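You operate a simulated robot arm through the tools that you are given. There is no shell and no other tool. Be economical: measure what you need, move in short steps, check, and stop when the job is done.

The job below is to be done with a simulated robot arm. You get a single attempt, and the scene is never put back.

Task
Couple the air, switch on and press the lay-up at 4 bar.
Fine: plug in before the valve opens; one push of START; time dial as it is.
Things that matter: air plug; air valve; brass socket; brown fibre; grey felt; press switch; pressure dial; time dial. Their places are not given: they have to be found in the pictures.

Only the result counts: the job must be done as asked and must still hold three seconds after the hand-in. Knocking over, shifting, dropping, spilling or breaking anything else fails it.

Robot
A 6-joint arm with a two-finger parallel gripper, fixed in place. Base frame: the origin is at the foot of the arm, x ahead of it, y to its left, z up; the work surface is at about z = 0.86. Readings come in m, degrees, newtons and seconds.
With the tool pointing down near the work surface it reaches from about 0.26 to 0.68 m from the base axis. Its first joint turns from -66.0 to 66.0 degrees. Payload 2.9 kg.
The tool frame sits at the grasp point between the pads (the TCP): z along the fingers, y along the line on which they close. The tips reach 0.03 m beyond it. The gripper opens to 0.11 m. The fingers are 0.02 m wide and 0.01 m thick; the gripper's body (0.048 by 0.112 m) begins 0.055 m behind the TCP.
Orientation is that of the tool frame in the base frame, as [roll, pitch, yaw] about the fixed x, y, z axes, in that order (R = Rz(yaw) Ry(pitch) Rx(roll)). With the fingers straight down and closing along the base's y, the tool's x points along the base's -x, its y along +y and its z along -z.

Tools
- The arm moves only by the tool step_arm. Its argument "motion" is one flat list of numbers, 7 for each row, row after row: the closure, from 0 (fully open) to 1 (shut), then the shift along the tool's x, y, z in units of 250 mm (1.0 is 250 mm), then the turn, a rotation vector about the tool's x, y, z in units of 180 degrees (1.0 is 180 degrees). In form: [fingers, x, y, z, rx, ry, rz, fingers, x, y, z, rx, ry, rz, ...]. A call has 1 to 10 rows; each row is the pose to reach, as a shift and turn from the pose commanded when the call began, along the tool's axes at that moment. A call with a number of a shift or a turn outside -1 to 1 is refused whole. Each row takes 0.2 s and may step no farther than 0.05 m and 8.6 degrees from the row before; otherwise, or with a gripper value out of range, the whole call is refused. Where a pose cannot be reached the arm comes as near as it can. A force on the tool above 40 N (or 10 N above the force at the start of the call, whichever is more), or a blocked arm, ends the call early, and 0.2 s more pass. The fingers move at their own pace (about 0.108 m/s each) and stop on an object; they squeeze with about 43 N. The grip force told is the motor's: it shows also when the fingers shut on nothing. Time passes only in rows, and 0.2 s behind the last, so rows that repeat a pose let the fingers close. The reply holds the time, the measured pose of the TCP, the force on the tool along the base axes, the opening and the grip force, in the units named above and with some noise, with the torque about the TCP (base axes, N m) and any sound that the robot's microphone picked up.
- Cameras (640 x 400 px; columns grow to the right, rows downward): "scene" is fixed at [0.0576, 0.4175, 1.4007]; the picture's right is [-0.90, -0.43, 0.00], its down [-0.18, 0.37, -0.91] and it looks along [0.39, -0.82, -0.41] (base axes); focal length 338 px, centre (320, 200). "wrist" rides on the gripper at [0.072, 0.017, -0.103] in the tool frame; the picture's right is [-0.23, 0.97, 0.00], its down [-0.76, -0.18, -0.62] and it looks along [-0.61, -0.14, 0.78] (tool axes); focal length 222 px, centre (320, 200).
- capture(camera): a new picture of that camera. No time passes.
- point_at(camera, pixels): for up to 12 pixels [column, row] of the newest picture of that camera ("zoom" is the newest enlarged one), the place [x, y, z] in the base frame of the surface seen there, good to about 0.002 m. No time passes.
- close_up(camera, box): a new picture of the part [left, top, right, bottom] of that camera's present view, enlarged. No time passes.
- finish_job(): hands the job in; it is judged then, once.

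Keep the steps short. Do not move on a guess: measure, check each grasp and each placing, and mend mistakes. In all there are 80 turns and 38 pictures (those below and enlarged ones count). Leave the gripper open and the arm clear of the work at the hand-in unless told otherwise, and finish with a single line.

The tools are called after "Emit:" as name(argument=value, ...) on one line, values as JSON. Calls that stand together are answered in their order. step_arm: Moves the arm, as the interface text tells. Its arguments: {"type":"object","properties":{"motion":{"type":"array"}},"required":["motion"]} The other tools are called the same way: capture (camera) takes a picture; point_at (camera, pixels) gives the place of the surface under pixels of a picture; close_up (camera, box) takes an enlarged picture of a part of a camera's view; finish_job () hands the job in.

At the start:

```text
time_s: 0.0
tool_pos: [0.3273, -0.265, 1.2029]
tool_rot: [-179.9, 0.0, 180.0]
wrist_force: [0.4, -0.1, 0.5]
moment: [0.0, 0.0, -0.02]
grip_width: 0.1098
gripper_force: 0.0
```

scene: 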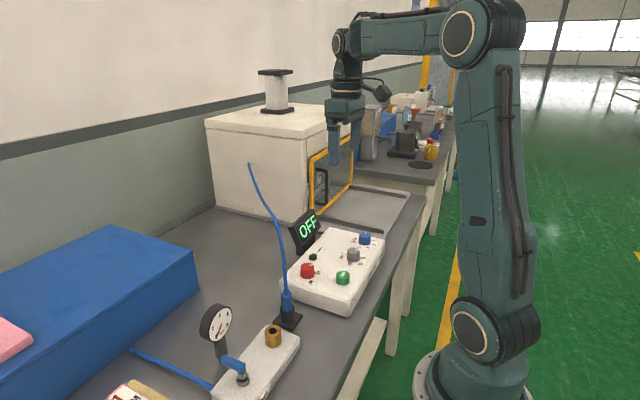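
wrist: 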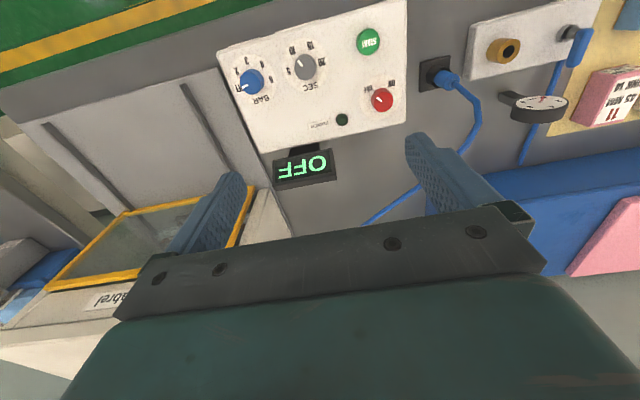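

I see the control box, the plug in a black holder, the brass socket and the valve lever. I'll enlarge both areas.

Emit:
close_up(camera="wrist", box=[210, 0, 420, 200])

Emit:
close_up(camera="wrist", box=[400, 0, 640, 150])

Emit:
close_up(camera="scene", box=[80, 200, 400, 400])

```text
2.00 times, centred on (315, 100) of wrist
```

zoom: 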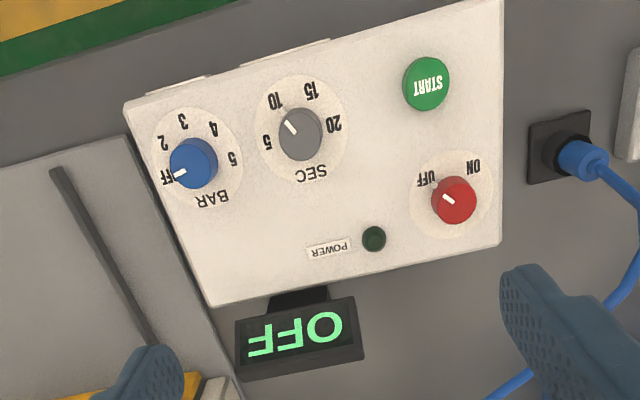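

```text
2.67 times, centred on (520, 75) of wrist
```

zoom: 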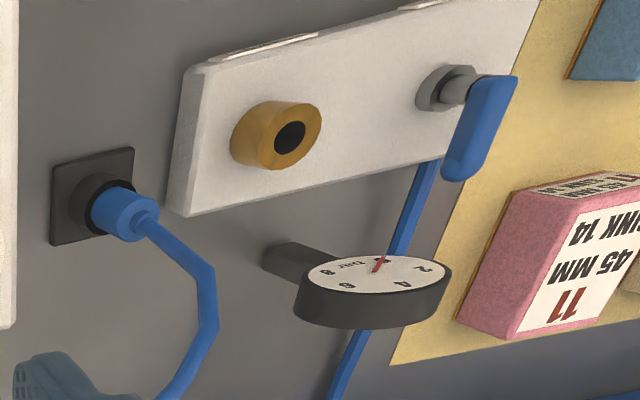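

```text
2.00 times, centred on (240, 300) of scene
```

zoom: 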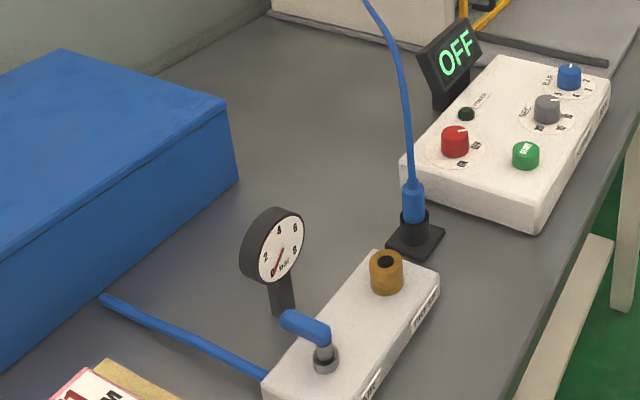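

I need the lay-up pieces too: look at the press opening and the rest of the bench.

Emit:
close_up(camera="scene", box=[200, 60, 460, 240])

Emit:
close_up(camera="scene", box=[0, 220, 260, 400])

Emit:
close_up(camera="wrist", box=[0, 60, 260, 330])

Emit:
point_at(camera="wrist", pixels=[[251, 82], [305, 66], [368, 41], [382, 98], [450, 82], [436, 74], [503, 50], [570, 32], [579, 48], [590, 10], [100, 260], [130, 120]])

```text
2.22 times, centred on (330, 150) of scene
```

zoom: 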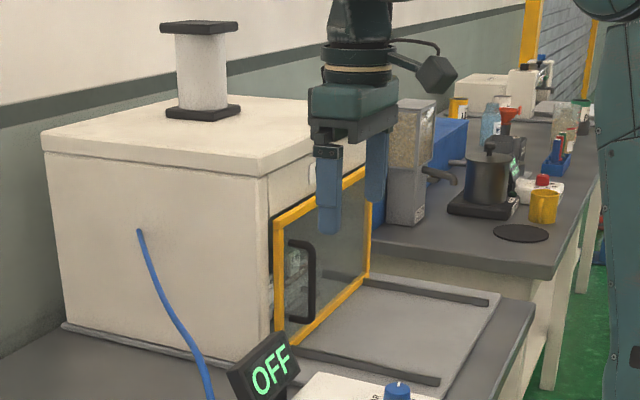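

```text
2.22 times, centred on (130, 310) of scene
```

zoom: 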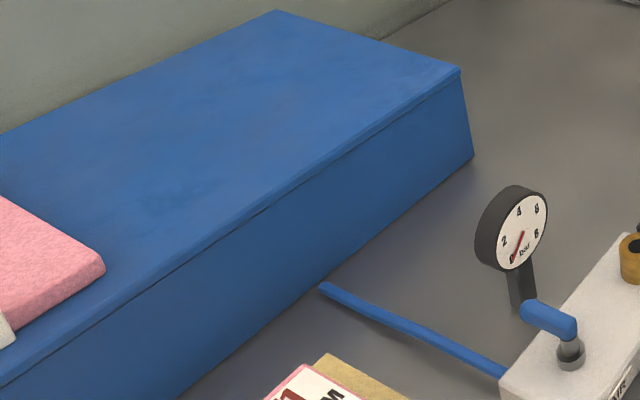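

```text
1.48 times, centred on (130, 195) of wrist
```

zoom: 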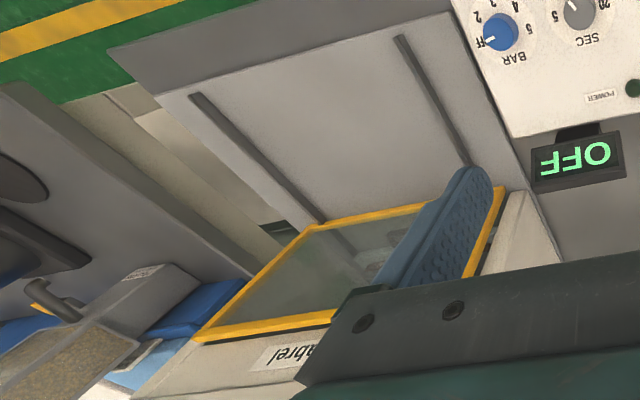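

```text
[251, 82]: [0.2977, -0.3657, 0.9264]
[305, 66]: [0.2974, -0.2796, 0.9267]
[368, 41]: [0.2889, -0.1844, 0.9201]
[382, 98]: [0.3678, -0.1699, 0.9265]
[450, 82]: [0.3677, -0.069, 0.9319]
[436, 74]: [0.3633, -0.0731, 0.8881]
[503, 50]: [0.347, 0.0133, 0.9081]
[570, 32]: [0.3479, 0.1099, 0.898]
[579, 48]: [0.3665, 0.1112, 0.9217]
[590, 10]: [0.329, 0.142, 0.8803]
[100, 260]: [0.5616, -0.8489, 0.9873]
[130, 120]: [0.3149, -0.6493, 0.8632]
```

The lay-up isn't clearly visible yet; I'll carry the hand at height towards +y and look at that side.

Emit:
step_arm(motion=[0, 0, 0.2, 0, 0, 0, 0, 0, 0, 0.4, 0, 0, 0, 0, 0, 0, 0.6, 0, 0, 0, 0, 0, 0, 0.8, 0, 0, 0, 0, 0, 0, 1.0, 0, 0, 0, 0])

Emit:
capture(camera="wrist")

```text
time_s: 1.2
tool_pos: [0.3277, -0.0194, 1.2052]
tool_rot: [-179.9, -0.1, 179.9]
wrist_force: [0.5, -0.1, 0.0]
moment: [-0.03, 0.0, -0.02]
grip_width: 0.11
gripper_force: 0.1
```

```text
29 pictures are left
```

wrist: 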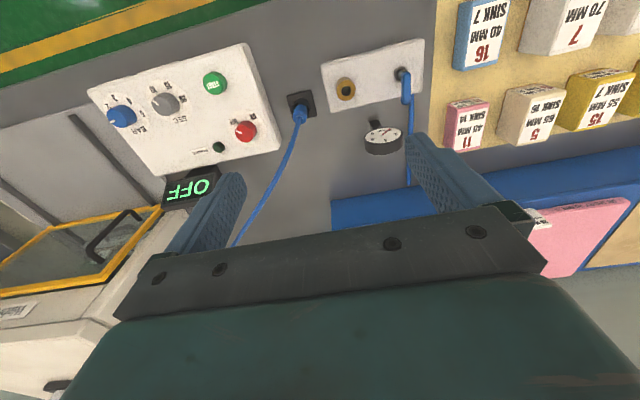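

Emit:
close_up(camera="wrist", box=[400, 0, 640, 290])

Emit:
step_arm(motion=[0, 0, 0.2, 0, 0, 0, 0, 0, 0, 0.4, 0, 0, 0, 0, 0, 0, 0.6, 0, 0, 0, 0, 0, 0, 0.8, 0, 0, 0, 0, 0, 0, 1.0, 0, 0, 0, 0])

Emit:
capture(camera="wrist")

Emit:
close_up(camera="scene", box=[270, 120, 370, 220])

```text
1.38 times, centred on (520, 145) of wrist
```

zoom: 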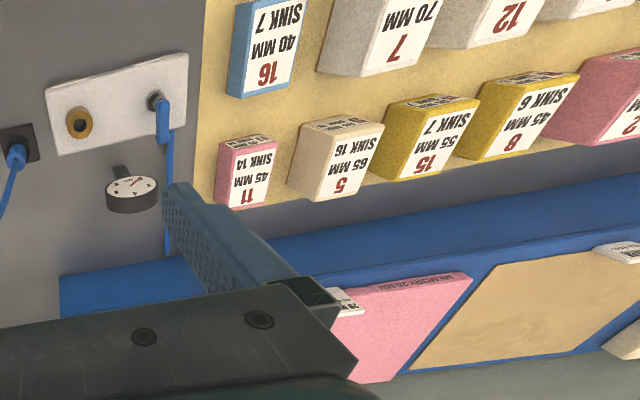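

```text
time_s: 2.4
tool_pos: [0.3272, 0.2352, 1.2061]
tool_rot: [180.0, 0.1, 179.9]
wrist_force: [0.4, -0.2, -0.1]
moment: [-0.01, -0.02, -0.01]
grip_width: 0.1099
gripper_force: 0.1
```

```text
27 pictures are left
```

wrist: 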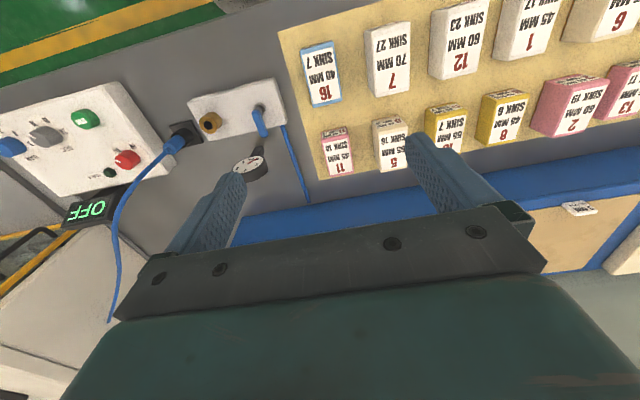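

```text
4.00 times, centred on (320, 170) of scene
```

zoom: 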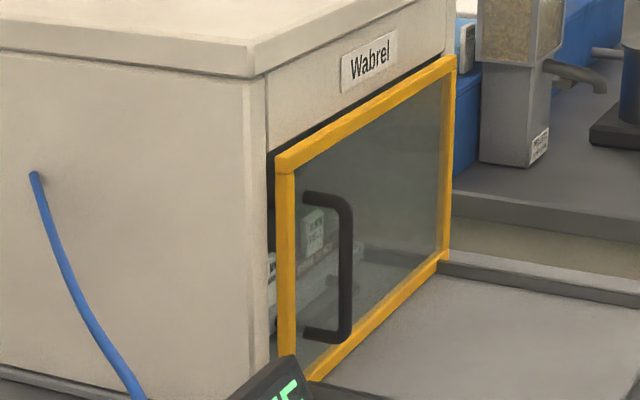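

Through the press door something lies inside, and the door's left edge looks offset from the housing. I'll measure.

Emit:
point_at(camera="zoom", pixels=[[255, 150], [255, 300], [286, 200], [286, 330], [449, 120], [448, 220], [370, 100], [420, 40], [300, 110], [346, 270], [316, 230], [335, 280]])

Emit:
close_up(camera="scene", box=[308, 160, 340, 216])

```text
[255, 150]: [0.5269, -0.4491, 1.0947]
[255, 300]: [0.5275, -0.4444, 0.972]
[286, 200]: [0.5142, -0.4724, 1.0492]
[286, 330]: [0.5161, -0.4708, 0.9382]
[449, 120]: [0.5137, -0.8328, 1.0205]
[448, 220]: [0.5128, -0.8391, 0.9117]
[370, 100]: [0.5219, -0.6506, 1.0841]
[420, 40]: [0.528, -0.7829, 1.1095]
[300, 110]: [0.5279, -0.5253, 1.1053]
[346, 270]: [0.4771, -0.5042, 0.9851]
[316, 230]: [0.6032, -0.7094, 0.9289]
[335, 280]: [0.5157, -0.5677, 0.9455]
```

```text
7.14 times, centred on (324, 188) of scene
```

zoom: 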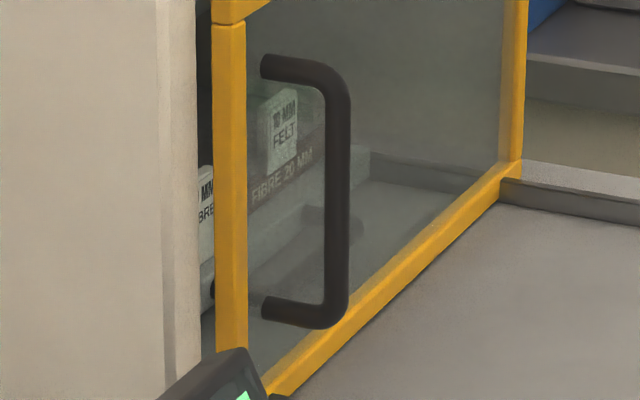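

Lay-up (fibre, felt) lies inside the press behind a shut door. Now measure plug, socket and valve in detail.

Emit:
close_up(camera="scene", box=[200, 280, 312, 400])

Emit:
close_up(camera="wrist", box=[150, 70, 310, 190])

```text
3.33 times, centred on (256, 340) of scene
```

zoom: 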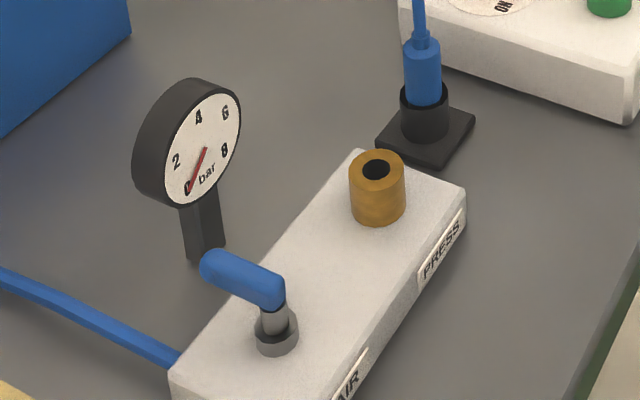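

```text
3.33 times, centred on (230, 130) of wrist
```

zoom: 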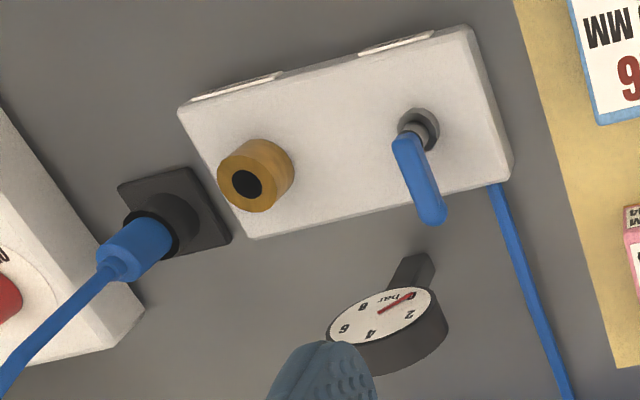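

Emit:
point_at(camera="zoom", pixels=[[246, 184], [225, 180], [262, 195], [250, 205], [240, 165], [150, 235], [118, 250], [400, 145], [432, 215], [440, 130], [350, 150], [175, 215]])

Emit:
point_at(camera="scene", pixels=[[272.5, 330.4], [272.5, 335], [265.5, 330], [280, 330], [287, 304], [282.8, 304], [291.6, 304], [287, 294], [287, 313], [232, 362], [222, 357], [242, 377]])

```text
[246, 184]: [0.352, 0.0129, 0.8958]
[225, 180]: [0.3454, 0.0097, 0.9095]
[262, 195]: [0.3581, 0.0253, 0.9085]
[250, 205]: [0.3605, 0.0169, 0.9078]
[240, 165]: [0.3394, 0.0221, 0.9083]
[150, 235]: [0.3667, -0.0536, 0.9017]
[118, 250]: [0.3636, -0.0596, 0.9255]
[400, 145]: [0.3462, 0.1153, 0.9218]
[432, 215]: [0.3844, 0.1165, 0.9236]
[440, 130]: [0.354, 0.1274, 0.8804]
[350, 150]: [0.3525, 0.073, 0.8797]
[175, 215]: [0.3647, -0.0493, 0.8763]
```

```text
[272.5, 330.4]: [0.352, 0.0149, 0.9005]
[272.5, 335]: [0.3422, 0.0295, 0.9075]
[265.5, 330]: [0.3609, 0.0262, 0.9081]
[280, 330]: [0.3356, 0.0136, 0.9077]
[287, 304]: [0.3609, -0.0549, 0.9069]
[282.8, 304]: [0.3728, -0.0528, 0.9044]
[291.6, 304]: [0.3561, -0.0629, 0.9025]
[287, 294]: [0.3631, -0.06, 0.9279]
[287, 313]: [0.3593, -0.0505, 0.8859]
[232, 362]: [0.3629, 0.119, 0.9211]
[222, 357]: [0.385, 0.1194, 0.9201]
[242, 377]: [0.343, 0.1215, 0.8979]
```

Measure the hose course near the plug and the box edge, for a clear approach.

Emit:
point_at(camera="scene", pixels=[[286, 288], [285, 275], [283, 260], [282, 245], [278, 225], [268, 205], [290, 288], [310, 312], [345, 318], [284, 322], [299, 322], [287, 328]])

Emit:
point_at(camera="wrist", pixels=[[165, 145], [150, 163], [135, 183], [120, 210], [115, 250], [112, 290], [160, 160], [170, 155], [180, 143], [250, 165], [245, 140], [262, 160]])

```text
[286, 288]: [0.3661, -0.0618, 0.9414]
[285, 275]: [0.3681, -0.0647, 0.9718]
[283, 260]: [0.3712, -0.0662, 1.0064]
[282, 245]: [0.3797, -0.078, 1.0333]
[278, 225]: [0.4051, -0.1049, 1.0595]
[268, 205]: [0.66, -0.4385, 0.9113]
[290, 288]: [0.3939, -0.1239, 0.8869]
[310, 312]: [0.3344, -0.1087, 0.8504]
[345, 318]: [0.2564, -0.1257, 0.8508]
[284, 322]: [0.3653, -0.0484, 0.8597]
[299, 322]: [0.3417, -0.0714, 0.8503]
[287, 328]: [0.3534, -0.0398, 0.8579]
```

```text
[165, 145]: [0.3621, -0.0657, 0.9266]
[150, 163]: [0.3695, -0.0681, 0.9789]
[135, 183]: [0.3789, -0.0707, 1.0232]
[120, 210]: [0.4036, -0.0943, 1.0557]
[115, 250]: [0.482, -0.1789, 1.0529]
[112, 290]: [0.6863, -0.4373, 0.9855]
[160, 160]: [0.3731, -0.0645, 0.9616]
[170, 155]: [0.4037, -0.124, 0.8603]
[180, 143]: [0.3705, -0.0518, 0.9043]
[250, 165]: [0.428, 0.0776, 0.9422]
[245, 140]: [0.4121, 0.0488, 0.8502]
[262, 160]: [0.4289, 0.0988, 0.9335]
```

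Plug axis ≈(0.366, −0.063), blue body z 0.893–0.927, hose rising straight above it; socket centre ≈(0.350, 0.019), rim z 0.908. I'll come back over the plug and tilt the hand 30° so the palm stays behind the hose.

Emit:
step_arm(motion=[0, 0, -0.19, 0, 0, -0.033, 0, 0, 0, -0.38, 0.0, 0, -0.067, 0, 0, 0, -0.57, 0, 0, -0.1, 0, 0, 0, -0.76, 0.1, 0, -0.133, 0, 0, 0, -0.95, 0.2, 0, -0.167, 0])

```text
refused: row 4 steps farther than a row can; nothing moved
```

Emit:
step_arm(motion=[0, 0, -0.18, 0, 0, -0.033, 0, 0, 0, -0.36, 0.0, 0, -0.067, 0, 0, 0, -0.54, 0, 0, -0.1, 0, 0, 0, -0.72, 0.05, 0, -0.133, 0, 0, 0, -0.9, 0.1, 0, -0.167, 0, 0, 0.05, -1.0, 0.24, 0, -0.167, 0])

Emit:
capture(camera="wrist")

```text
time_s: 3.8
tool_pos: [0.3128, -0.0144, 1.1428]
tool_rot: [-180.0, 30.2, -180.0]
wrist_force: [0.2, 0.0, 0.3]
moment: [-0.01, -0.01, 0.0]
grip_width: 0.11
gripper_force: 0.1
```

```text
22 pictures are left
```

wrist: 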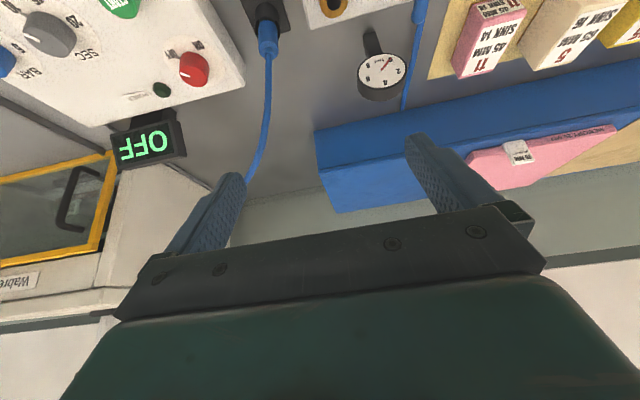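

Now to a pre-grasp 5 cm behind the plug along the tool axis, fingers half open.

Emit:
step_arm(motion=[0.2, 0.054, -0.1, 0.13, 0, 0, 0, 0.4, 0.108, -0.194, 0.261, 0, 0, 0, 0.4, 0.162, -0.194, 0.391, 0, 0, 0, 0.4, 0.216, -0.194, 0.522, 0, 0, 0, 0.4, 0.27, -0.194, 0.652, 0, 0, 0])

Emit:
capture(camera="wrist")

```text
time_s: 5.0
tool_pos: [0.3373, -0.0626, 0.9698]
tool_rot: [-180.0, 30.1, -179.9]
wrist_force: [-0.3, 0.5, -0.1]
moment: [-0.02, 0.02, 0.01]
grip_width: 0.0658
gripper_force: 0.1
```

```text
21 pictures are left
```

wrist: 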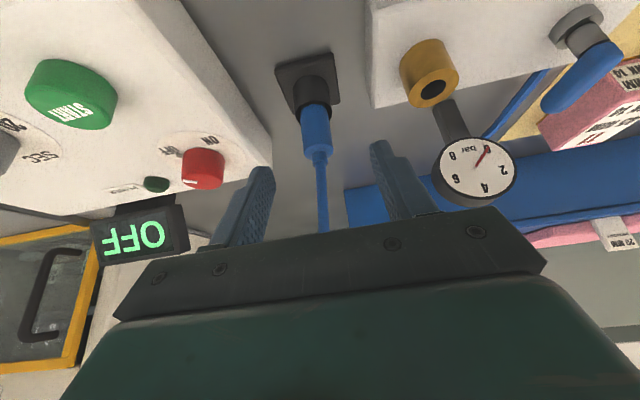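

Plug is centred between the fingers (col 317). Advance 5 cm along the tool and close.

Emit:
step_arm(motion=[0.4, 0.004, 0, 0.07, 0, 0, 0, 0.4, 0.008, 0, 0.14, 0, 0, 0, 0.4, 0.008, 0, 0.203, 0, 0, 0, 1, 0.008, 0, 0.203, 0, 0, 0, 1, 0.008, 0, 0.203, 0, 0, 0, 1, 0.008, 0, 0.203, 0, 0, 0])

Emit:
capture(camera="wrist")

```text
time_s: 6.4
tool_pos: [0.3619, -0.0625, 0.9237]
tool_rot: [-179.9, 30.1, 179.9]
wrist_force: [0.4, 1.0, 0.3]
moment: [-0.01, -0.01, 0.02]
grip_width: 0.0225
gripper_force: 42.8
```

```text
20 pictures are left
```

wrist: 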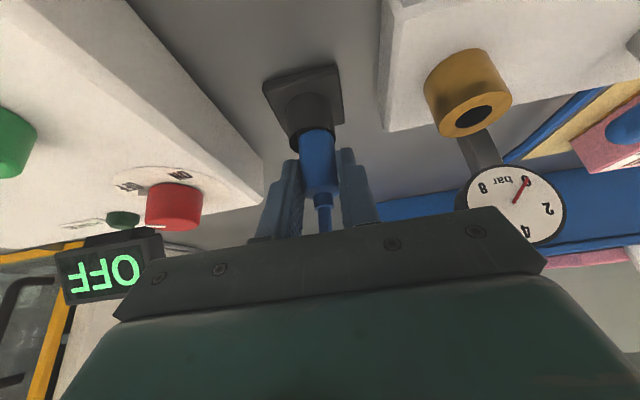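

Gripped (22.5 mm). Lift straight up 7 cm.

Emit:
step_arm(motion=[1, -0.02, 0, -0.035, 0, 0, 0, 1, -0.05, 0, -0.087, 0, 0, 0, 1, -0.1, 0, -0.173, 0, 0, 0, 1, -0.14, 0, -0.242, 0, 0, 0])

Emit:
capture(camera="wrist")

Emit:
close_up(camera="scene", box=[220, 230, 350, 360])

```text
time_s: 7.4
tool_pos: [0.3616, -0.0652, 0.9932]
tool_rot: [-179.9, 30.0, 180.0]
wrist_force: [0.6, -0.9, -1.3]
moment: [0.01, -0.03, 0.01]
grip_width: 0.0226
gripper_force: 43.2
```

```text
19 pictures are left
```

wrist: 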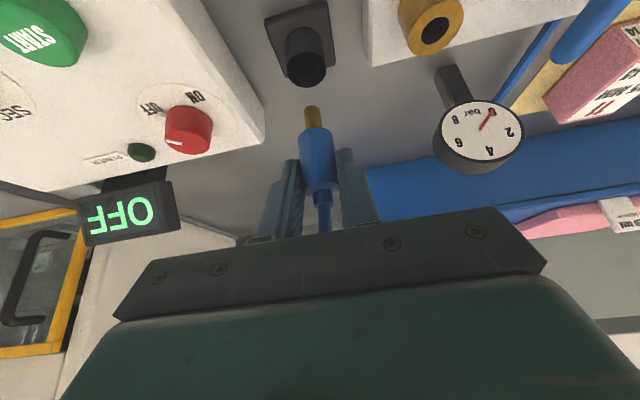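

```text
3.08 times, centred on (285, 295) of scene
```

zoom: 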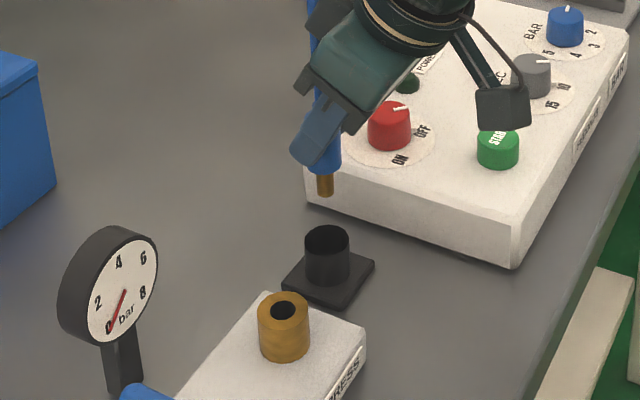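

Plug is out, brass nipple straight. Measure nipple and socket precisely.

Emit:
point_at(camera="wrist", pixels=[[311, 109], [305, 120], [317, 120], [311, 120], [435, 34], [412, 32], [459, 28], [438, 51], [433, 15], [417, 40], [300, 132], [325, 132]])

Emit:
point_at(camera="zoom", pixels=[[326, 192], [318, 184], [333, 184], [325, 175], [283, 310], [264, 306], [303, 306], [283, 326], [283, 296], [313, 165], [338, 160], [327, 236]])

```text
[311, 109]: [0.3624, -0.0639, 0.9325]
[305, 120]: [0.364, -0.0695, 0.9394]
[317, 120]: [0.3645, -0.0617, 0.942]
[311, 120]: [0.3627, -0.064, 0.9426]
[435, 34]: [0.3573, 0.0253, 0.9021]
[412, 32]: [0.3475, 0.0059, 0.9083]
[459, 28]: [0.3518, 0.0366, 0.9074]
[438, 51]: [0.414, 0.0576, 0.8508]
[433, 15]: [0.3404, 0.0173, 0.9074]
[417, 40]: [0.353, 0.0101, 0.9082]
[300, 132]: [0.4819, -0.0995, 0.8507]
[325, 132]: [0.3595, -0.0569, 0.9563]
```

```text
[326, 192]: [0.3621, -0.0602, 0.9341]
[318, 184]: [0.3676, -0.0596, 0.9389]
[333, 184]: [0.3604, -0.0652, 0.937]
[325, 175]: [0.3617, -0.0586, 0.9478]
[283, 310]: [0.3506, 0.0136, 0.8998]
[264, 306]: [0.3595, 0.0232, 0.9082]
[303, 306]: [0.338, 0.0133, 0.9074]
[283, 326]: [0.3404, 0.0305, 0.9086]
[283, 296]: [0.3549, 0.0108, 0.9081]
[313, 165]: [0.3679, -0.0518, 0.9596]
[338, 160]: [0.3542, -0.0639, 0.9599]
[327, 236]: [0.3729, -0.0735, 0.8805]
```

Nipple axis ≈(0.365, −0.064), tip z 0.932; socket ≈(0.350, 0.0205). Shift over the socket and verify.

Emit:
step_arm(motion=[1, 0.017, 0.112, -0.01, 0, 0, 0, 1, 0.034, 0.224, -0.02, 0, 0, 0, 1, 0.052, 0.336, -0.03, 0, 0, 0, 1, 0.052, 0.336, -0.03, 0, 0, 0])

Emit:
close_up(camera="wrist", box=[250, 50, 390, 160])

Emit:
close_up(camera="scene", box=[230, 280, 320, 360])

```text
time_s: 8.4
tool_pos: [0.3459, 0.0225, 0.993]
tool_rot: [180.0, 30.1, -180.0]
wrist_force: [0.7, 0.3, -0.9]
moment: [-0.01, -0.01, -0.01]
grip_width: 0.0225
gripper_force: 43.2
```

```text
3.64 times, centred on (320, 105) of wrist
```

zoom: 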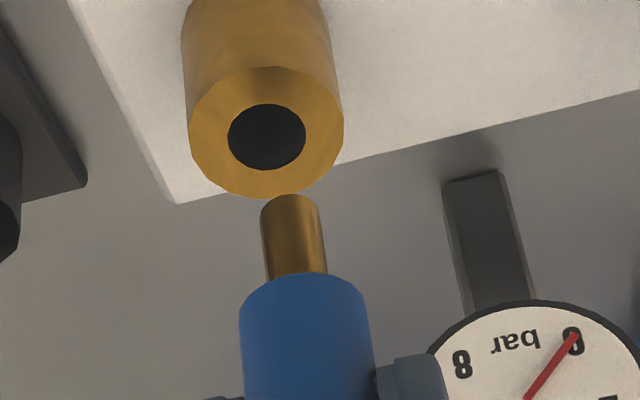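

```text
5.00 times, centred on (275, 320) of scene
```

zoom: 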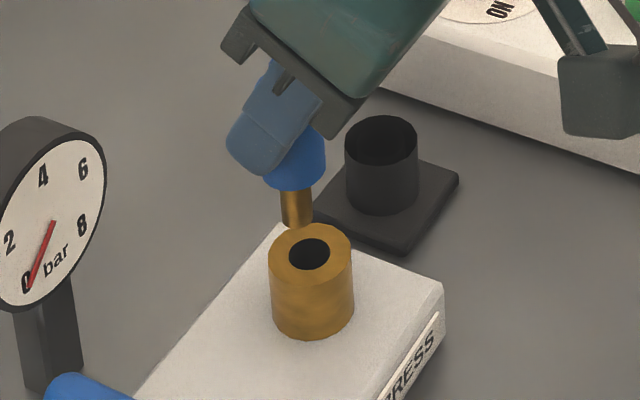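

By triangulation the nipple sits ~3.5 mm too far in +y. Correct and lower to just above the rim, then re-check.

Emit:
step_arm(motion=[1, 0.015, -0.014, 0.028, 0, 0, 0, 1, 0.03, -0.014, 0.057, 0, 0, 0, 1, 0.03, -0.014, 0.057, 0, 0, 0])

Emit:
close_up(camera="wrist", box=[270, 70, 370, 150])

Emit:
close_up(camera="scene", box=[240, 295, 310, 350])

```text
time_s: 9.2
tool_pos: [0.3441, 0.0182, 0.979]
tool_rot: [-180.0, 30.0, 180.0]
wrist_force: [0.3, -0.2, -0.4]
moment: [-0.04, 0.02, 0.0]
grip_width: 0.0224
gripper_force: 42.9
```

```text
5.00 times, centred on (320, 110) of wrist
```

zoom: 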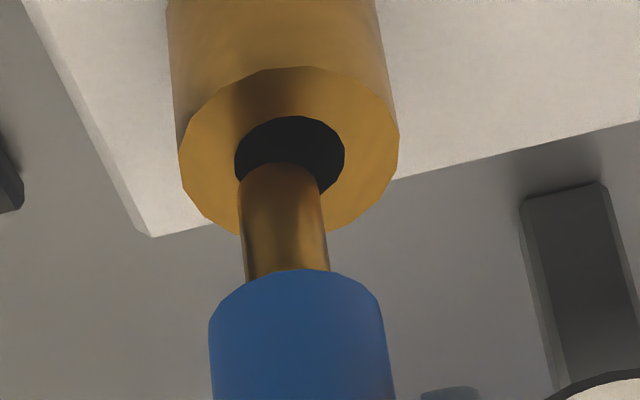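

```text
7.27 times, centred on (275, 322) of scene
```

zoom: 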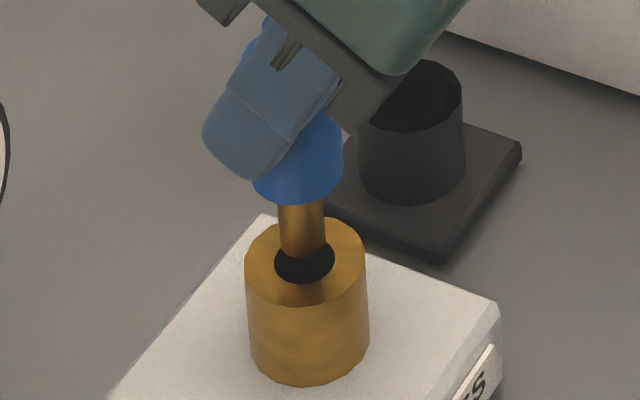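

Emit:
point_at(camera="zoom", pixels=[[302, 255], [300, 252], [304, 248], [290, 246], [318, 248], [302, 215], [302, 202], [300, 195], [281, 235], [323, 235], [260, 262], [350, 262]])

```text
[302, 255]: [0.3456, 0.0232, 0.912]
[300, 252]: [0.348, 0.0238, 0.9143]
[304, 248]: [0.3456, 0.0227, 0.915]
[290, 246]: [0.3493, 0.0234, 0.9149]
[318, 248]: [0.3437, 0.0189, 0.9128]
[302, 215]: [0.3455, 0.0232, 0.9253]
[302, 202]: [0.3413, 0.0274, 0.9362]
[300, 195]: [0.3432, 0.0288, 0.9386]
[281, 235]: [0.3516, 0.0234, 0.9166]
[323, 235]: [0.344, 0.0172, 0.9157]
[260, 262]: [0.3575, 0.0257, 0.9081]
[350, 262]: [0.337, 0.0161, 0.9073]
```

Alignment is within about 1 mm. Lower the nipple 12 mm and watch the force.

Emit:
step_arm(motion=[1, 0.002, 0.004, 0, 0, 0, 0, 1, 0.01, 0.004, 0.014, 0, 0, 0, 1, 0.018, 0.004, 0.028, 0, 0, 0, 1, 0.026, 0.004, 0.042, 0, 0, 0])

Emit:
close_up(camera="wrist", box=[270, 70, 370, 150])

```text
time_s: 9.9
tool_pos: [0.3464, 0.0172, 0.9753]
tool_rot: [-180.0, 30.7, -179.9]
wrist_force: [-0.2, -0.1, 3.9]
moment: [0.0, -0.04, 0.02]
grip_width: 0.0224
gripper_force: 43.3
stopped in row 3: the force on the tool passed its limit at 47 N (the readings are from after the stop); the commanded pose is now the measured one
```

```text
5.00 times, centred on (320, 110) of wrist
```

zoom: 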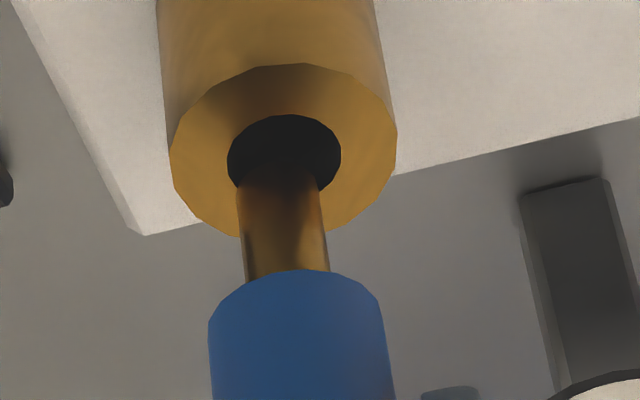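

Contact with the rim. Look closer from both cameras.

Emit:
close_up(camera="wrist", box=[295, 85, 345, 125])

Emit:
close_up(camera="scene", box=[255, 310, 290, 340])

```text
10.00 times, centred on (320, 105) of wrist
```

zoom: 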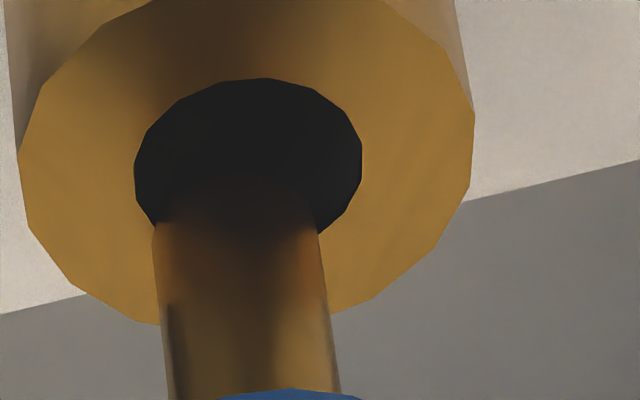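

```text
13.33 times, centred on (272, 325) of scene
```

zoom: 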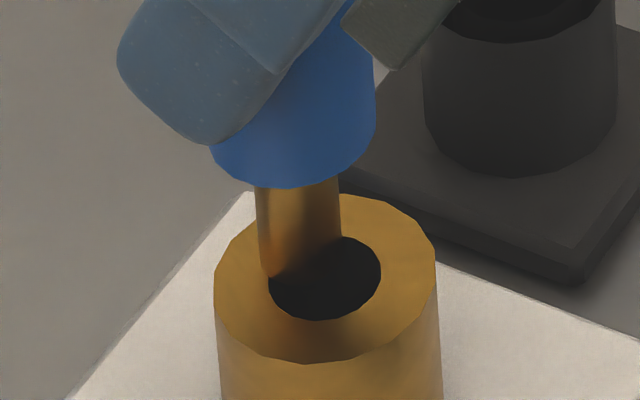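

Emit:
point_at(camera="zoom", pixels=[[222, 278], [428, 278], [325, 350], [360, 205], [264, 278], [386, 278], [325, 326], [262, 240], [336, 235], [299, 230], [290, 275], [275, 280]])

Emit:
point_at(camera="wrist", pixels=[[290.5, 102.3], [334.5, 102.3], [312.7, 92.2], [312.7, 87.5], [333, 112], [293, 112], [303.5, 115], [319.5, 115], [311.5, 112], [311.5, 108], [311.5, 106], [311.5, 103]])

```text
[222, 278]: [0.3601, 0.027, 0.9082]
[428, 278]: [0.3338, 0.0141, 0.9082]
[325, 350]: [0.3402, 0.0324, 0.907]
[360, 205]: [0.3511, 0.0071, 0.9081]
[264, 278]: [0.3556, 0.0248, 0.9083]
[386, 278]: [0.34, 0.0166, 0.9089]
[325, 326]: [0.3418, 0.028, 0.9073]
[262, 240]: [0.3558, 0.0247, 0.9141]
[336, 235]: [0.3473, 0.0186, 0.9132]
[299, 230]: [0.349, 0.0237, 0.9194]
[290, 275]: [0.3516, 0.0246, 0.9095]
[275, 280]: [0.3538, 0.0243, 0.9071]
```

```text
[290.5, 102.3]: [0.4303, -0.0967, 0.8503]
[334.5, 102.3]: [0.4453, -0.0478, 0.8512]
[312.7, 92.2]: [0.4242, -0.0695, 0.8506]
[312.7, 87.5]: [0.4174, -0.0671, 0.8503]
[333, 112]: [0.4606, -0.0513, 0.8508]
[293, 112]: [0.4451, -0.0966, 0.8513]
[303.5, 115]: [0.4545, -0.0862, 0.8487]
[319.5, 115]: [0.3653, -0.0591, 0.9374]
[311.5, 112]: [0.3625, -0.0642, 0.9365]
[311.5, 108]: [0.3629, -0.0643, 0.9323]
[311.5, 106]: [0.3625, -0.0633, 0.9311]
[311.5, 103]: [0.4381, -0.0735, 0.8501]
```

Same-picture measurement: hole centre (0.3475, 0.0207), nipple axis (0.3515, 0.020): 4 mm too far in x. Lift 5 mm, shift, lower again gently.

Emit:
step_arm(motion=[1, -0.01, 0, -0.0173, 0, 0, 0, 1, 0.0039, 0.004, -0.0253, 0, 0, 0, 1, 0.0139, 0.004, -0.008, 0, 0, 0, 1, 0.0189, 0.004, 0.0006, 0, 0, 0, 1, 0.0239, 0.004, 0.0093, 0, 0, 0, 1, 0.0339, 0.004, 0.0266, 0, 0, 0])

```text
time_s: 11.3
tool_pos: [0.3443, 0.0197, 0.9648]
tool_rot: [-179.9, 30.5, 180.0]
wrist_force: [-5.8, 0.0, 2.2]
moment: [-0.04, 0.4, -0.02]
grip_width: 0.0223
gripper_force: 43.1
out of reach, approached as far as the arm can: row 6
```

The nipple entered the hole, but the tilted hand is at its inner reach limit. I'll swing the hand 40° about the plug's own vertical axis (towards +y side), which moves the wrist outward.

Emit:
step_arm(motion=[1, -0.001, 0.0046, 0.0005, 0.0222, 0, 0.0384, 1, -0.002, 0.0092, 0.001, 0.0444, 0, 0.0768, 1, -0.003, 0.0138, 0.0015, 0.0667, 0, 0.1152, 1, -0.004, 0.0184, 0.002, 0.0889, 0, 0.1536, 1, -0.0045, 0.023, 0.0026, 0.111, 0, 0.192, 1, -0.0045, 0.023, 0.0026, 0.111, 0, 0.192])

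Emit:
close_up(camera="scene", box=[230, 280, 320, 360])

```text
time_s: 12.7
tool_pos: [0.3451, 0.0263, 0.9648]
tool_rot: [179.6, 30.5, 139.7]
wrist_force: [-11.4, 0.7, -4.0]
moment: [0.08, 0.77, -0.06]
grip_width: 0.0221
gripper_force: 42.8
```

```text
5.00 times, centred on (275, 320) of scene
```

zoom: 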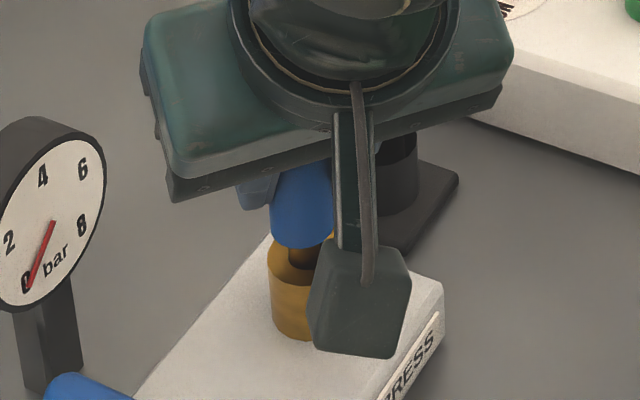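

Nipple is in; sideways load −11 N in x shows it rubs the +x wall. Ease 3 mm toward −x and lower.

Emit:
step_arm(motion=[1, 0.0057, -0.0108, -0.0033, 0, 0, 0, 1, 0.0057, -0.0108, -0.0033, 0, 0, 0, 1, 0.0117, -0.0108, 0.0071, 0, 0, 0, 1, 0.0177, -0.0108, 0.0175, 0, 0, 0, 1, 0.0237, -0.0108, 0.0279, 0, 0, 0])

```text
time_s: 13.9
tool_pos: [0.3454, 0.0227, 0.9573]
tool_rot: [179.4, 30.5, 139.8]
wrist_force: [0.0, 0.0, -0.5]
moment: [-0.01, 0.02, 0.0]
grip_width: 0.0221
gripper_force: 42.9
```

Free of side load. Lower the rest.

Emit:
step_arm(motion=[1, 0.006, 0, 0.0104, 0, 0, 0, 1, 0.012, 0, 0.0208, 0, 0, 0, 1, 0.016, 0, 0.0277, 0, 0, 0, 1, 0.02, 0, 0.0346, 0, 0, 0, 1, 0.024, 0, 0.0416, 0, 0, 0])

Emit:
close_up(camera="scene", box=[230, 280, 320, 360])

```text
time_s: 14.7
tool_pos: [0.3445, 0.022, 0.953]
tool_rot: [179.2, 30.8, 139.7]
wrist_force: [-6.6, 2.8, 10.9]
moment: [-0.09, 0.28, -0.07]
grip_width: 0.0225
gripper_force: 43.0
stopped in row 3: the force on the tool passed its limit at 43 N (the readings are from after the stop); the commanded pose is now the measured one
```

```text
5.00 times, centred on (275, 320) of scene
```

zoom: 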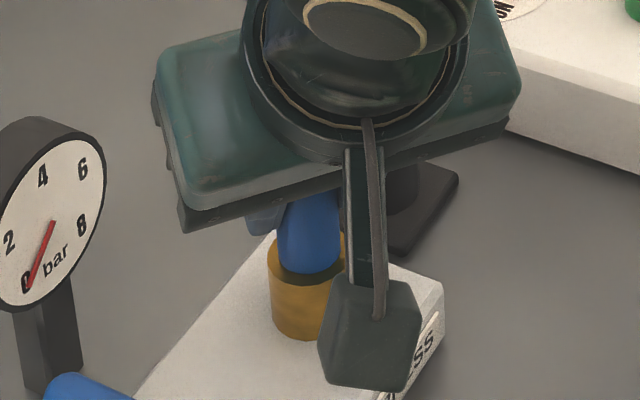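

Stopped at 43 N almost seated (gap ~1 mm), no sound heard. Relieve side load and press again.

Emit:
step_arm(motion=[1, 0.002, -0.002, -0.001, 0, 0, 0, 1, 0.004, -0.002, 0.0025, 0, 0, 0, 1, 0.006, -0.002, 0.006, 0, 0, 0, 1, 0.008, -0.002, 0.0095, 0, 0, 0, 1, 0.01, -0.002, 0.013, 0, 0, 0, 1, 0.012, -0.002, 0.0165, 0, 0, 0])

Emit:
close_up(camera="scene", box=[255, 310, 290, 340])

```text
time_s: 15.4
tool_pos: [0.3449, 0.0238, 0.9517]
tool_rot: [179.4, 31.2, 139.6]
wrist_force: [-7.7, 2.5, 12.1]
moment: [-0.04, 0.31, -0.06]
grip_width: 0.0221
gripper_force: 43.1
stopped in row 3: the force on the tool passed its limit at 42 N (the readings are from after the stop); the commanded pose is now the measured one
```

```text
13.33 times, centred on (272, 325) of scene
```

zoom: 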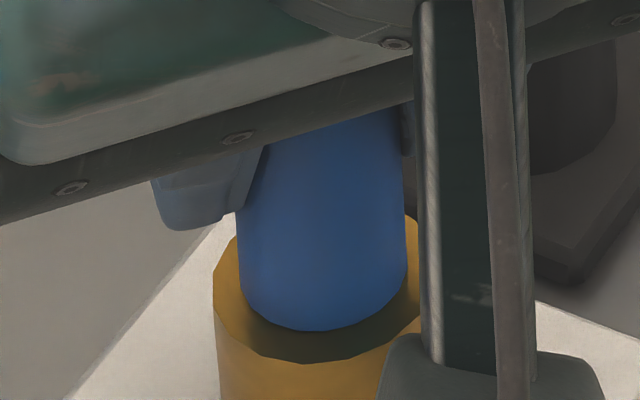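

Emit:
point_at(camera="zoom", pixels=[[325, 328], [325, 322], [300, 322], [360, 318], [325, 336], [260, 300], [400, 290], [325, 200], [255, 200], [395, 200]])

```text
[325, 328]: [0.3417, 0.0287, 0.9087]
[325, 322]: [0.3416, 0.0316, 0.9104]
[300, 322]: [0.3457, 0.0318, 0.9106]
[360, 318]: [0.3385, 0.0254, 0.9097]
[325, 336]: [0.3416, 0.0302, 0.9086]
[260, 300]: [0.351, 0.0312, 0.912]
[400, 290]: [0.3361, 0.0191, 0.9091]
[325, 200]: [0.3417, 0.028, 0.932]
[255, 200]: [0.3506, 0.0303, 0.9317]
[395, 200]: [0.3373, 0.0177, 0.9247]
```

Blue collar is at z≈0.909, on the rim (0.908): seated. Release and back off along the tool axis.

Emit:
step_arm(motion=[0.5, 0, 0, 0, 0, 0, 0, 0.5, 0, 0, 0, 0, 0, 0, 0.5, 0, 0, -0.1, 0, 0, 0, 0.5, 0, 0, -0.25, 0, 0, 0, 0.5, 0, 0, -0.4, 0, 0, 0])

Emit:
capture(camera="wrist")

```text
time_s: 16.6
tool_pos: [0.3083, 0.0526, 1.0369]
tool_rot: [179.4, 31.1, 139.7]
wrist_force: [0.1, -0.2, -0.4]
moment: [0.0, -0.01, -0.03]
grip_width: 0.0549
gripper_force: 0.0
```

```text
7 pictures are left
```

wrist: 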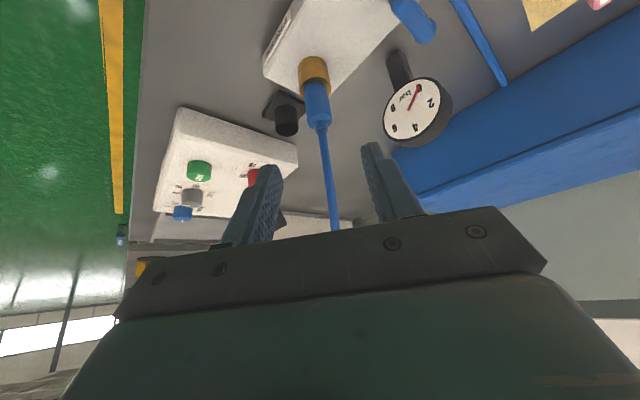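

Plug stands in the socket and hand is clear. Next the valve: lever pivot ≈(0.349, 0.119), pointing +x. Bring the hand vertical beyond it, fingers closed.

Emit:
step_arm(motion=[1, 0.01, 0.094, -0.036, 0, 0.0432, 0, 1, 0.021, 0.189, -0.071, 0, 0.0864, 0, 1, 0.031, 0.283, -0.107, 0, 0.1296, 0, 1, 0.042, 0.378, -0.142, 0, 0.1728, 0])

Emit:
step_arm(motion=[1, 0, 0, 0, 0, 0, -0.0448, 1, 0, 0, 0, 0, 0, -0.0896, 1, 0, 0, 0, 0, 0, -0.1344, 1, 0, 0, 0, 0, 0, -0.1792, 1, 0, 0, 0, 0, 0, -0.224])

```text
time_s: 17.6
tool_pos: [0.3446, 0.146, 1.0656]
tool_rot: [179.4, -0.2, 140.0]
wrist_force: [0.2, 0.1, -0.1]
moment: [0.03, 0.01, -0.03]
grip_width: 0.0
gripper_force: 37.9
```

```text
time_s: 18.9
tool_pos: [0.3442, 0.1459, 1.0651]
tool_rot: [179.5, 0.4, -179.5]
wrist_force: [-0.6, -0.8, 0.5]
moment: [-0.02, 0.02, 0.03]
grip_width: 0.0
gripper_force: 37.8
```

Emit:
step_arm(motion=[1, -0.144, 0.004, 0.05, 0, 0, 0, 1, -0.144, 0.004, 0.2, 0, 0, 0, 1, -0.144, 0.004, 0.37, 0, 0, 0, 1, -0.144, 0.004, 0.54, 0, 0, 0])

Emit:
capture(camera="wrist")

```text
time_s: 19.9
tool_pos: [0.3817, 0.1438, 0.9277]
tool_rot: [179.6, 0.4, -179.6]
wrist_force: [0.5, -0.2, -0.1]
moment: [0.01, -0.01, 0.0]
grip_width: 0.0
gripper_force: 37.5
```

```text
6 pictures are left
```

wrist: 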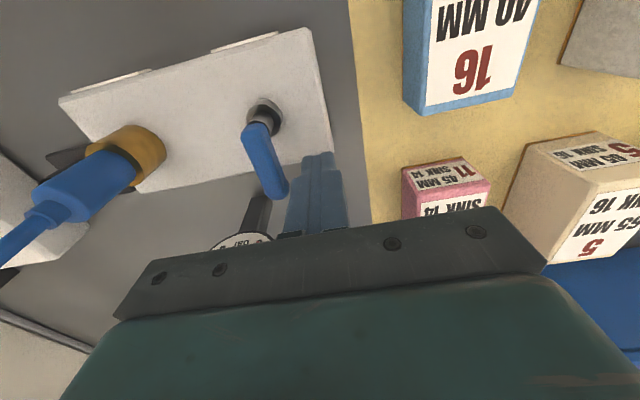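

Emit:
point_at(camera="wrist", pixels=[[253, 130], [265, 160], [275, 190], [283, 175], [268, 112], [255, 105], [320, 170], [318, 156], [302, 180], [215, 240], [262, 236], [150, 150]])

```text
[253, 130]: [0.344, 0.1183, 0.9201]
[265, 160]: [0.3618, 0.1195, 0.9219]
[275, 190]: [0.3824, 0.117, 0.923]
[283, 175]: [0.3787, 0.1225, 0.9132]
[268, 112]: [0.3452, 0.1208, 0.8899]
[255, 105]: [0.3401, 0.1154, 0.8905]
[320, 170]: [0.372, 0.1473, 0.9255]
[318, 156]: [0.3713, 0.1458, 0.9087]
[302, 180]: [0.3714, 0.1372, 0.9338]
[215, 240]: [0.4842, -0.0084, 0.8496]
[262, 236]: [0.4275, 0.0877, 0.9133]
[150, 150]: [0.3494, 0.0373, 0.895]
```

Lever lies at y≈0.118 from pivot (0.3475, 0.1185), fingers beside it on the +y side. Sweep it toward −y through a quarter turn.

Emit:
step_arm(motion=[1, 0, -0.056, 0, 0, 0, 0, 1, -0.005, -0.095, 0, 0, 0, 0, 1, 0, -0.131, 0, 0, 0, 0, 1, 0.011, -0.167, 0, 0, 0, 0, 1, 0.039, -0.195, 0, 0, 0, 0, 1, 0.063, -0.215, 0, 0, 0, 0, 1, 0.079, -0.221, 0, 0, 0, 0])

```text
time_s: 21.4
tool_pos: [0.3662, 0.0913, 0.9273]
tool_rot: [179.4, 0.9, -179.8]
wrist_force: [25.6, 2.8, -7.8]
moment: [0.05, -0.22, -0.12]
grip_width: 0.0
gripper_force: 37.8
```

Lever reached its stop (25 N, at the 90° position). Back away and up; also measure the panel controls from the start scene picture.

Emit:
step_arm(motion=[1, 0.02, -0.221, 0, 0, 0, 0, 1, 0.02, -0.221, -0.1, 0, 0, 0, 1, 0.02, -0.221, -0.25, 0, 0, 0, 1, 0.02, -0.221, -0.42, 0, 0, 0, 0.5, 0.1, -0.221, -0.59, 0, 0, 0])

Emit:
point_at(camera="scene", pixels=[[307, 265], [302, 266], [313, 266], [307, 274], [302, 272], [313, 272], [365, 234], [361, 238], [369, 238], [365, 241], [343, 273], [343, 279]])

Emit:
close_up(camera="scene", box=[190, 210, 400, 400])

```text
refused: row 1 steps farther than a row can; nothing moved
```

```text
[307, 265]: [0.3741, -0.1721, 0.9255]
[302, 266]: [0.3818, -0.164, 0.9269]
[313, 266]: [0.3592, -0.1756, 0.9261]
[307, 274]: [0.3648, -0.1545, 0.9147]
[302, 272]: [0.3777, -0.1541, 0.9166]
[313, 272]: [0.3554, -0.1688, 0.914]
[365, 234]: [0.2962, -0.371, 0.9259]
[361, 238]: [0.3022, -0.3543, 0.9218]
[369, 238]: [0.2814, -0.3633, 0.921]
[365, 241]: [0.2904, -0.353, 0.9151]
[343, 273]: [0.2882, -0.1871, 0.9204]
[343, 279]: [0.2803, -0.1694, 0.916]
```

```text
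2.11 times, centred on (295, 305) of scene
```

zoom: 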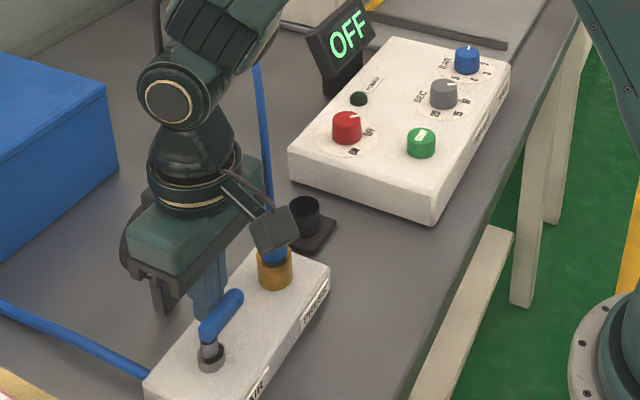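

Lever now lies along the block, toward the socket. Back off (+x), then up.

Emit:
step_arm(motion=[1, -0.06, 0.02, 0, 0, 0, 0, 1, -0.06, 0.02, -0.1, 0, 0, 0, 1, -0.06, 0.02, -0.28, 0, 0, 0, 1, -0.06, 0.02, -0.46, 0, 0, 0, 1, -0.02, 0.05, -0.64, 0, 0, 0, 1, -0.02, 0.05, -0.82, 0, 0, 0])

Emit:
capture(camera="wrist")

```text
time_s: 22.9
tool_pos: [0.3635, 0.1029, 1.1312]
tool_rot: [179.5, 0.4, -179.6]
wrist_force: [0.7, -0.3, -0.6]
moment: [-0.02, 0.0, -0.03]
grip_width: 0.0001
gripper_force: 37.5
```

```text
4 pictures are left
```

wrist: 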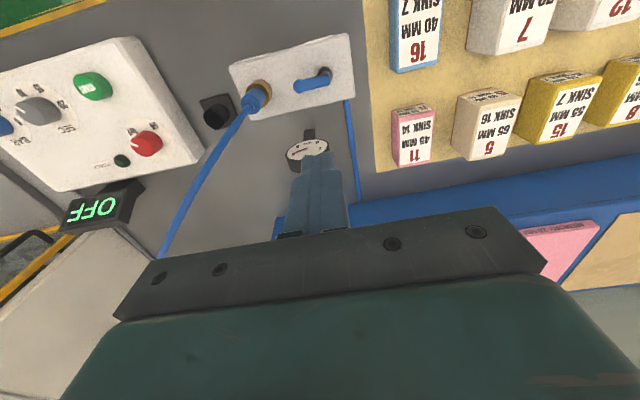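

Gauge needle has swung: air is on. Now measure the red switch and dial with their labels in the last enlarged scene picture and the wrist picture.

Emit:
point_at(camera="zoom", pixels=[[347, 118], [335, 122], [360, 122], [348, 140], [370, 132], [353, 152], [467, 52], [459, 80], [475, 77], [485, 72], [489, 64], [444, 65]])

Emit:
point_at(camera="wrist", pixels=[[147, 143], [138, 146], [158, 140], [148, 135], [148, 151], [132, 130], [162, 128], [94, 86], [88, 92], [100, 82], [38, 110], [6, 128]])

```text
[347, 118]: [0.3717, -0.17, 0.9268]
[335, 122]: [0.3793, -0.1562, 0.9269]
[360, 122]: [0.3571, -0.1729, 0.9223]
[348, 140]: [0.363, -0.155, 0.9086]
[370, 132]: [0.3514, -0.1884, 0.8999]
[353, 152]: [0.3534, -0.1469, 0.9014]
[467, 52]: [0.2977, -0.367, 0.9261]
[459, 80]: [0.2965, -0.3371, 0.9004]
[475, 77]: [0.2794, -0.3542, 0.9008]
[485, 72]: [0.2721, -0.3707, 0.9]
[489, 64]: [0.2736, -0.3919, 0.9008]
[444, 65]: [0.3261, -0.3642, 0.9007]
```

```text
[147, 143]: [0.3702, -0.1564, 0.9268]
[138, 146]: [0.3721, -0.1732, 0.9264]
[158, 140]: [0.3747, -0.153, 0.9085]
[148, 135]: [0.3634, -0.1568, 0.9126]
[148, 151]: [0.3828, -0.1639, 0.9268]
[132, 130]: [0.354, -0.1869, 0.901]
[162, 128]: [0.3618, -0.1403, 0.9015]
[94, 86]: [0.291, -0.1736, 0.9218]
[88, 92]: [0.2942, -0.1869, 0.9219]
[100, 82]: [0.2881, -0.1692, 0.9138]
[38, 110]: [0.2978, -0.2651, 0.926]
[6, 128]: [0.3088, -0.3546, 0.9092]
```

Emit:
point_at(camera="wrist", pixels=[[256, 100], [248, 108], [238, 120], [225, 139], [210, 163], [200, 180], [190, 200], [178, 225], [167, 248], [118, 200], [95, 208], [125, 185]])

```text
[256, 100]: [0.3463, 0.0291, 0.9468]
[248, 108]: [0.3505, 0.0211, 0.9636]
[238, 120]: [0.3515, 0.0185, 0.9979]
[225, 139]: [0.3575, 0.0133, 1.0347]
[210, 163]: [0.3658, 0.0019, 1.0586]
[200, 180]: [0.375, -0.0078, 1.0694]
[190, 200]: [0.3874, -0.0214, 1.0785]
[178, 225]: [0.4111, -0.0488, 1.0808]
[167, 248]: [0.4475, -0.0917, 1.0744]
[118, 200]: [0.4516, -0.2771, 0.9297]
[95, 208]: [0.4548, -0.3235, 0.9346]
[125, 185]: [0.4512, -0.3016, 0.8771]
```

Hose peaks at z 1.08. Cross above it with tips at 1.12 and pre-turn the hand −45° for the switch.

Emit:
step_arm(motion=[1, 0.06, -0.15, -0.08, 0, 0, -0.0417, 0.6, 0.12, -0.32, -0.08, 0, 0, -0.0833, 0.6, 0.16, -0.49, -0.08, 0, 0, -0.125, 0.6, 0.16, -0.66, -0.08, 0, 0, -0.1667, 0.5, 0.1, -0.83, -0.08, 0, 0, -0.2083, 0.5, 0.04, -1.0, -0.08, 0, 0, -0.25])

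```text
time_s: 24.2
tool_pos: [0.3557, -0.1498, 1.1534]
tool_rot: [179.9, 0.7, -134.6]
wrist_force: [0.9, -0.4, 0.2]
moment: [0.06, 0.04, -0.01]
grip_width: 0.0551
gripper_force: 0.0
```

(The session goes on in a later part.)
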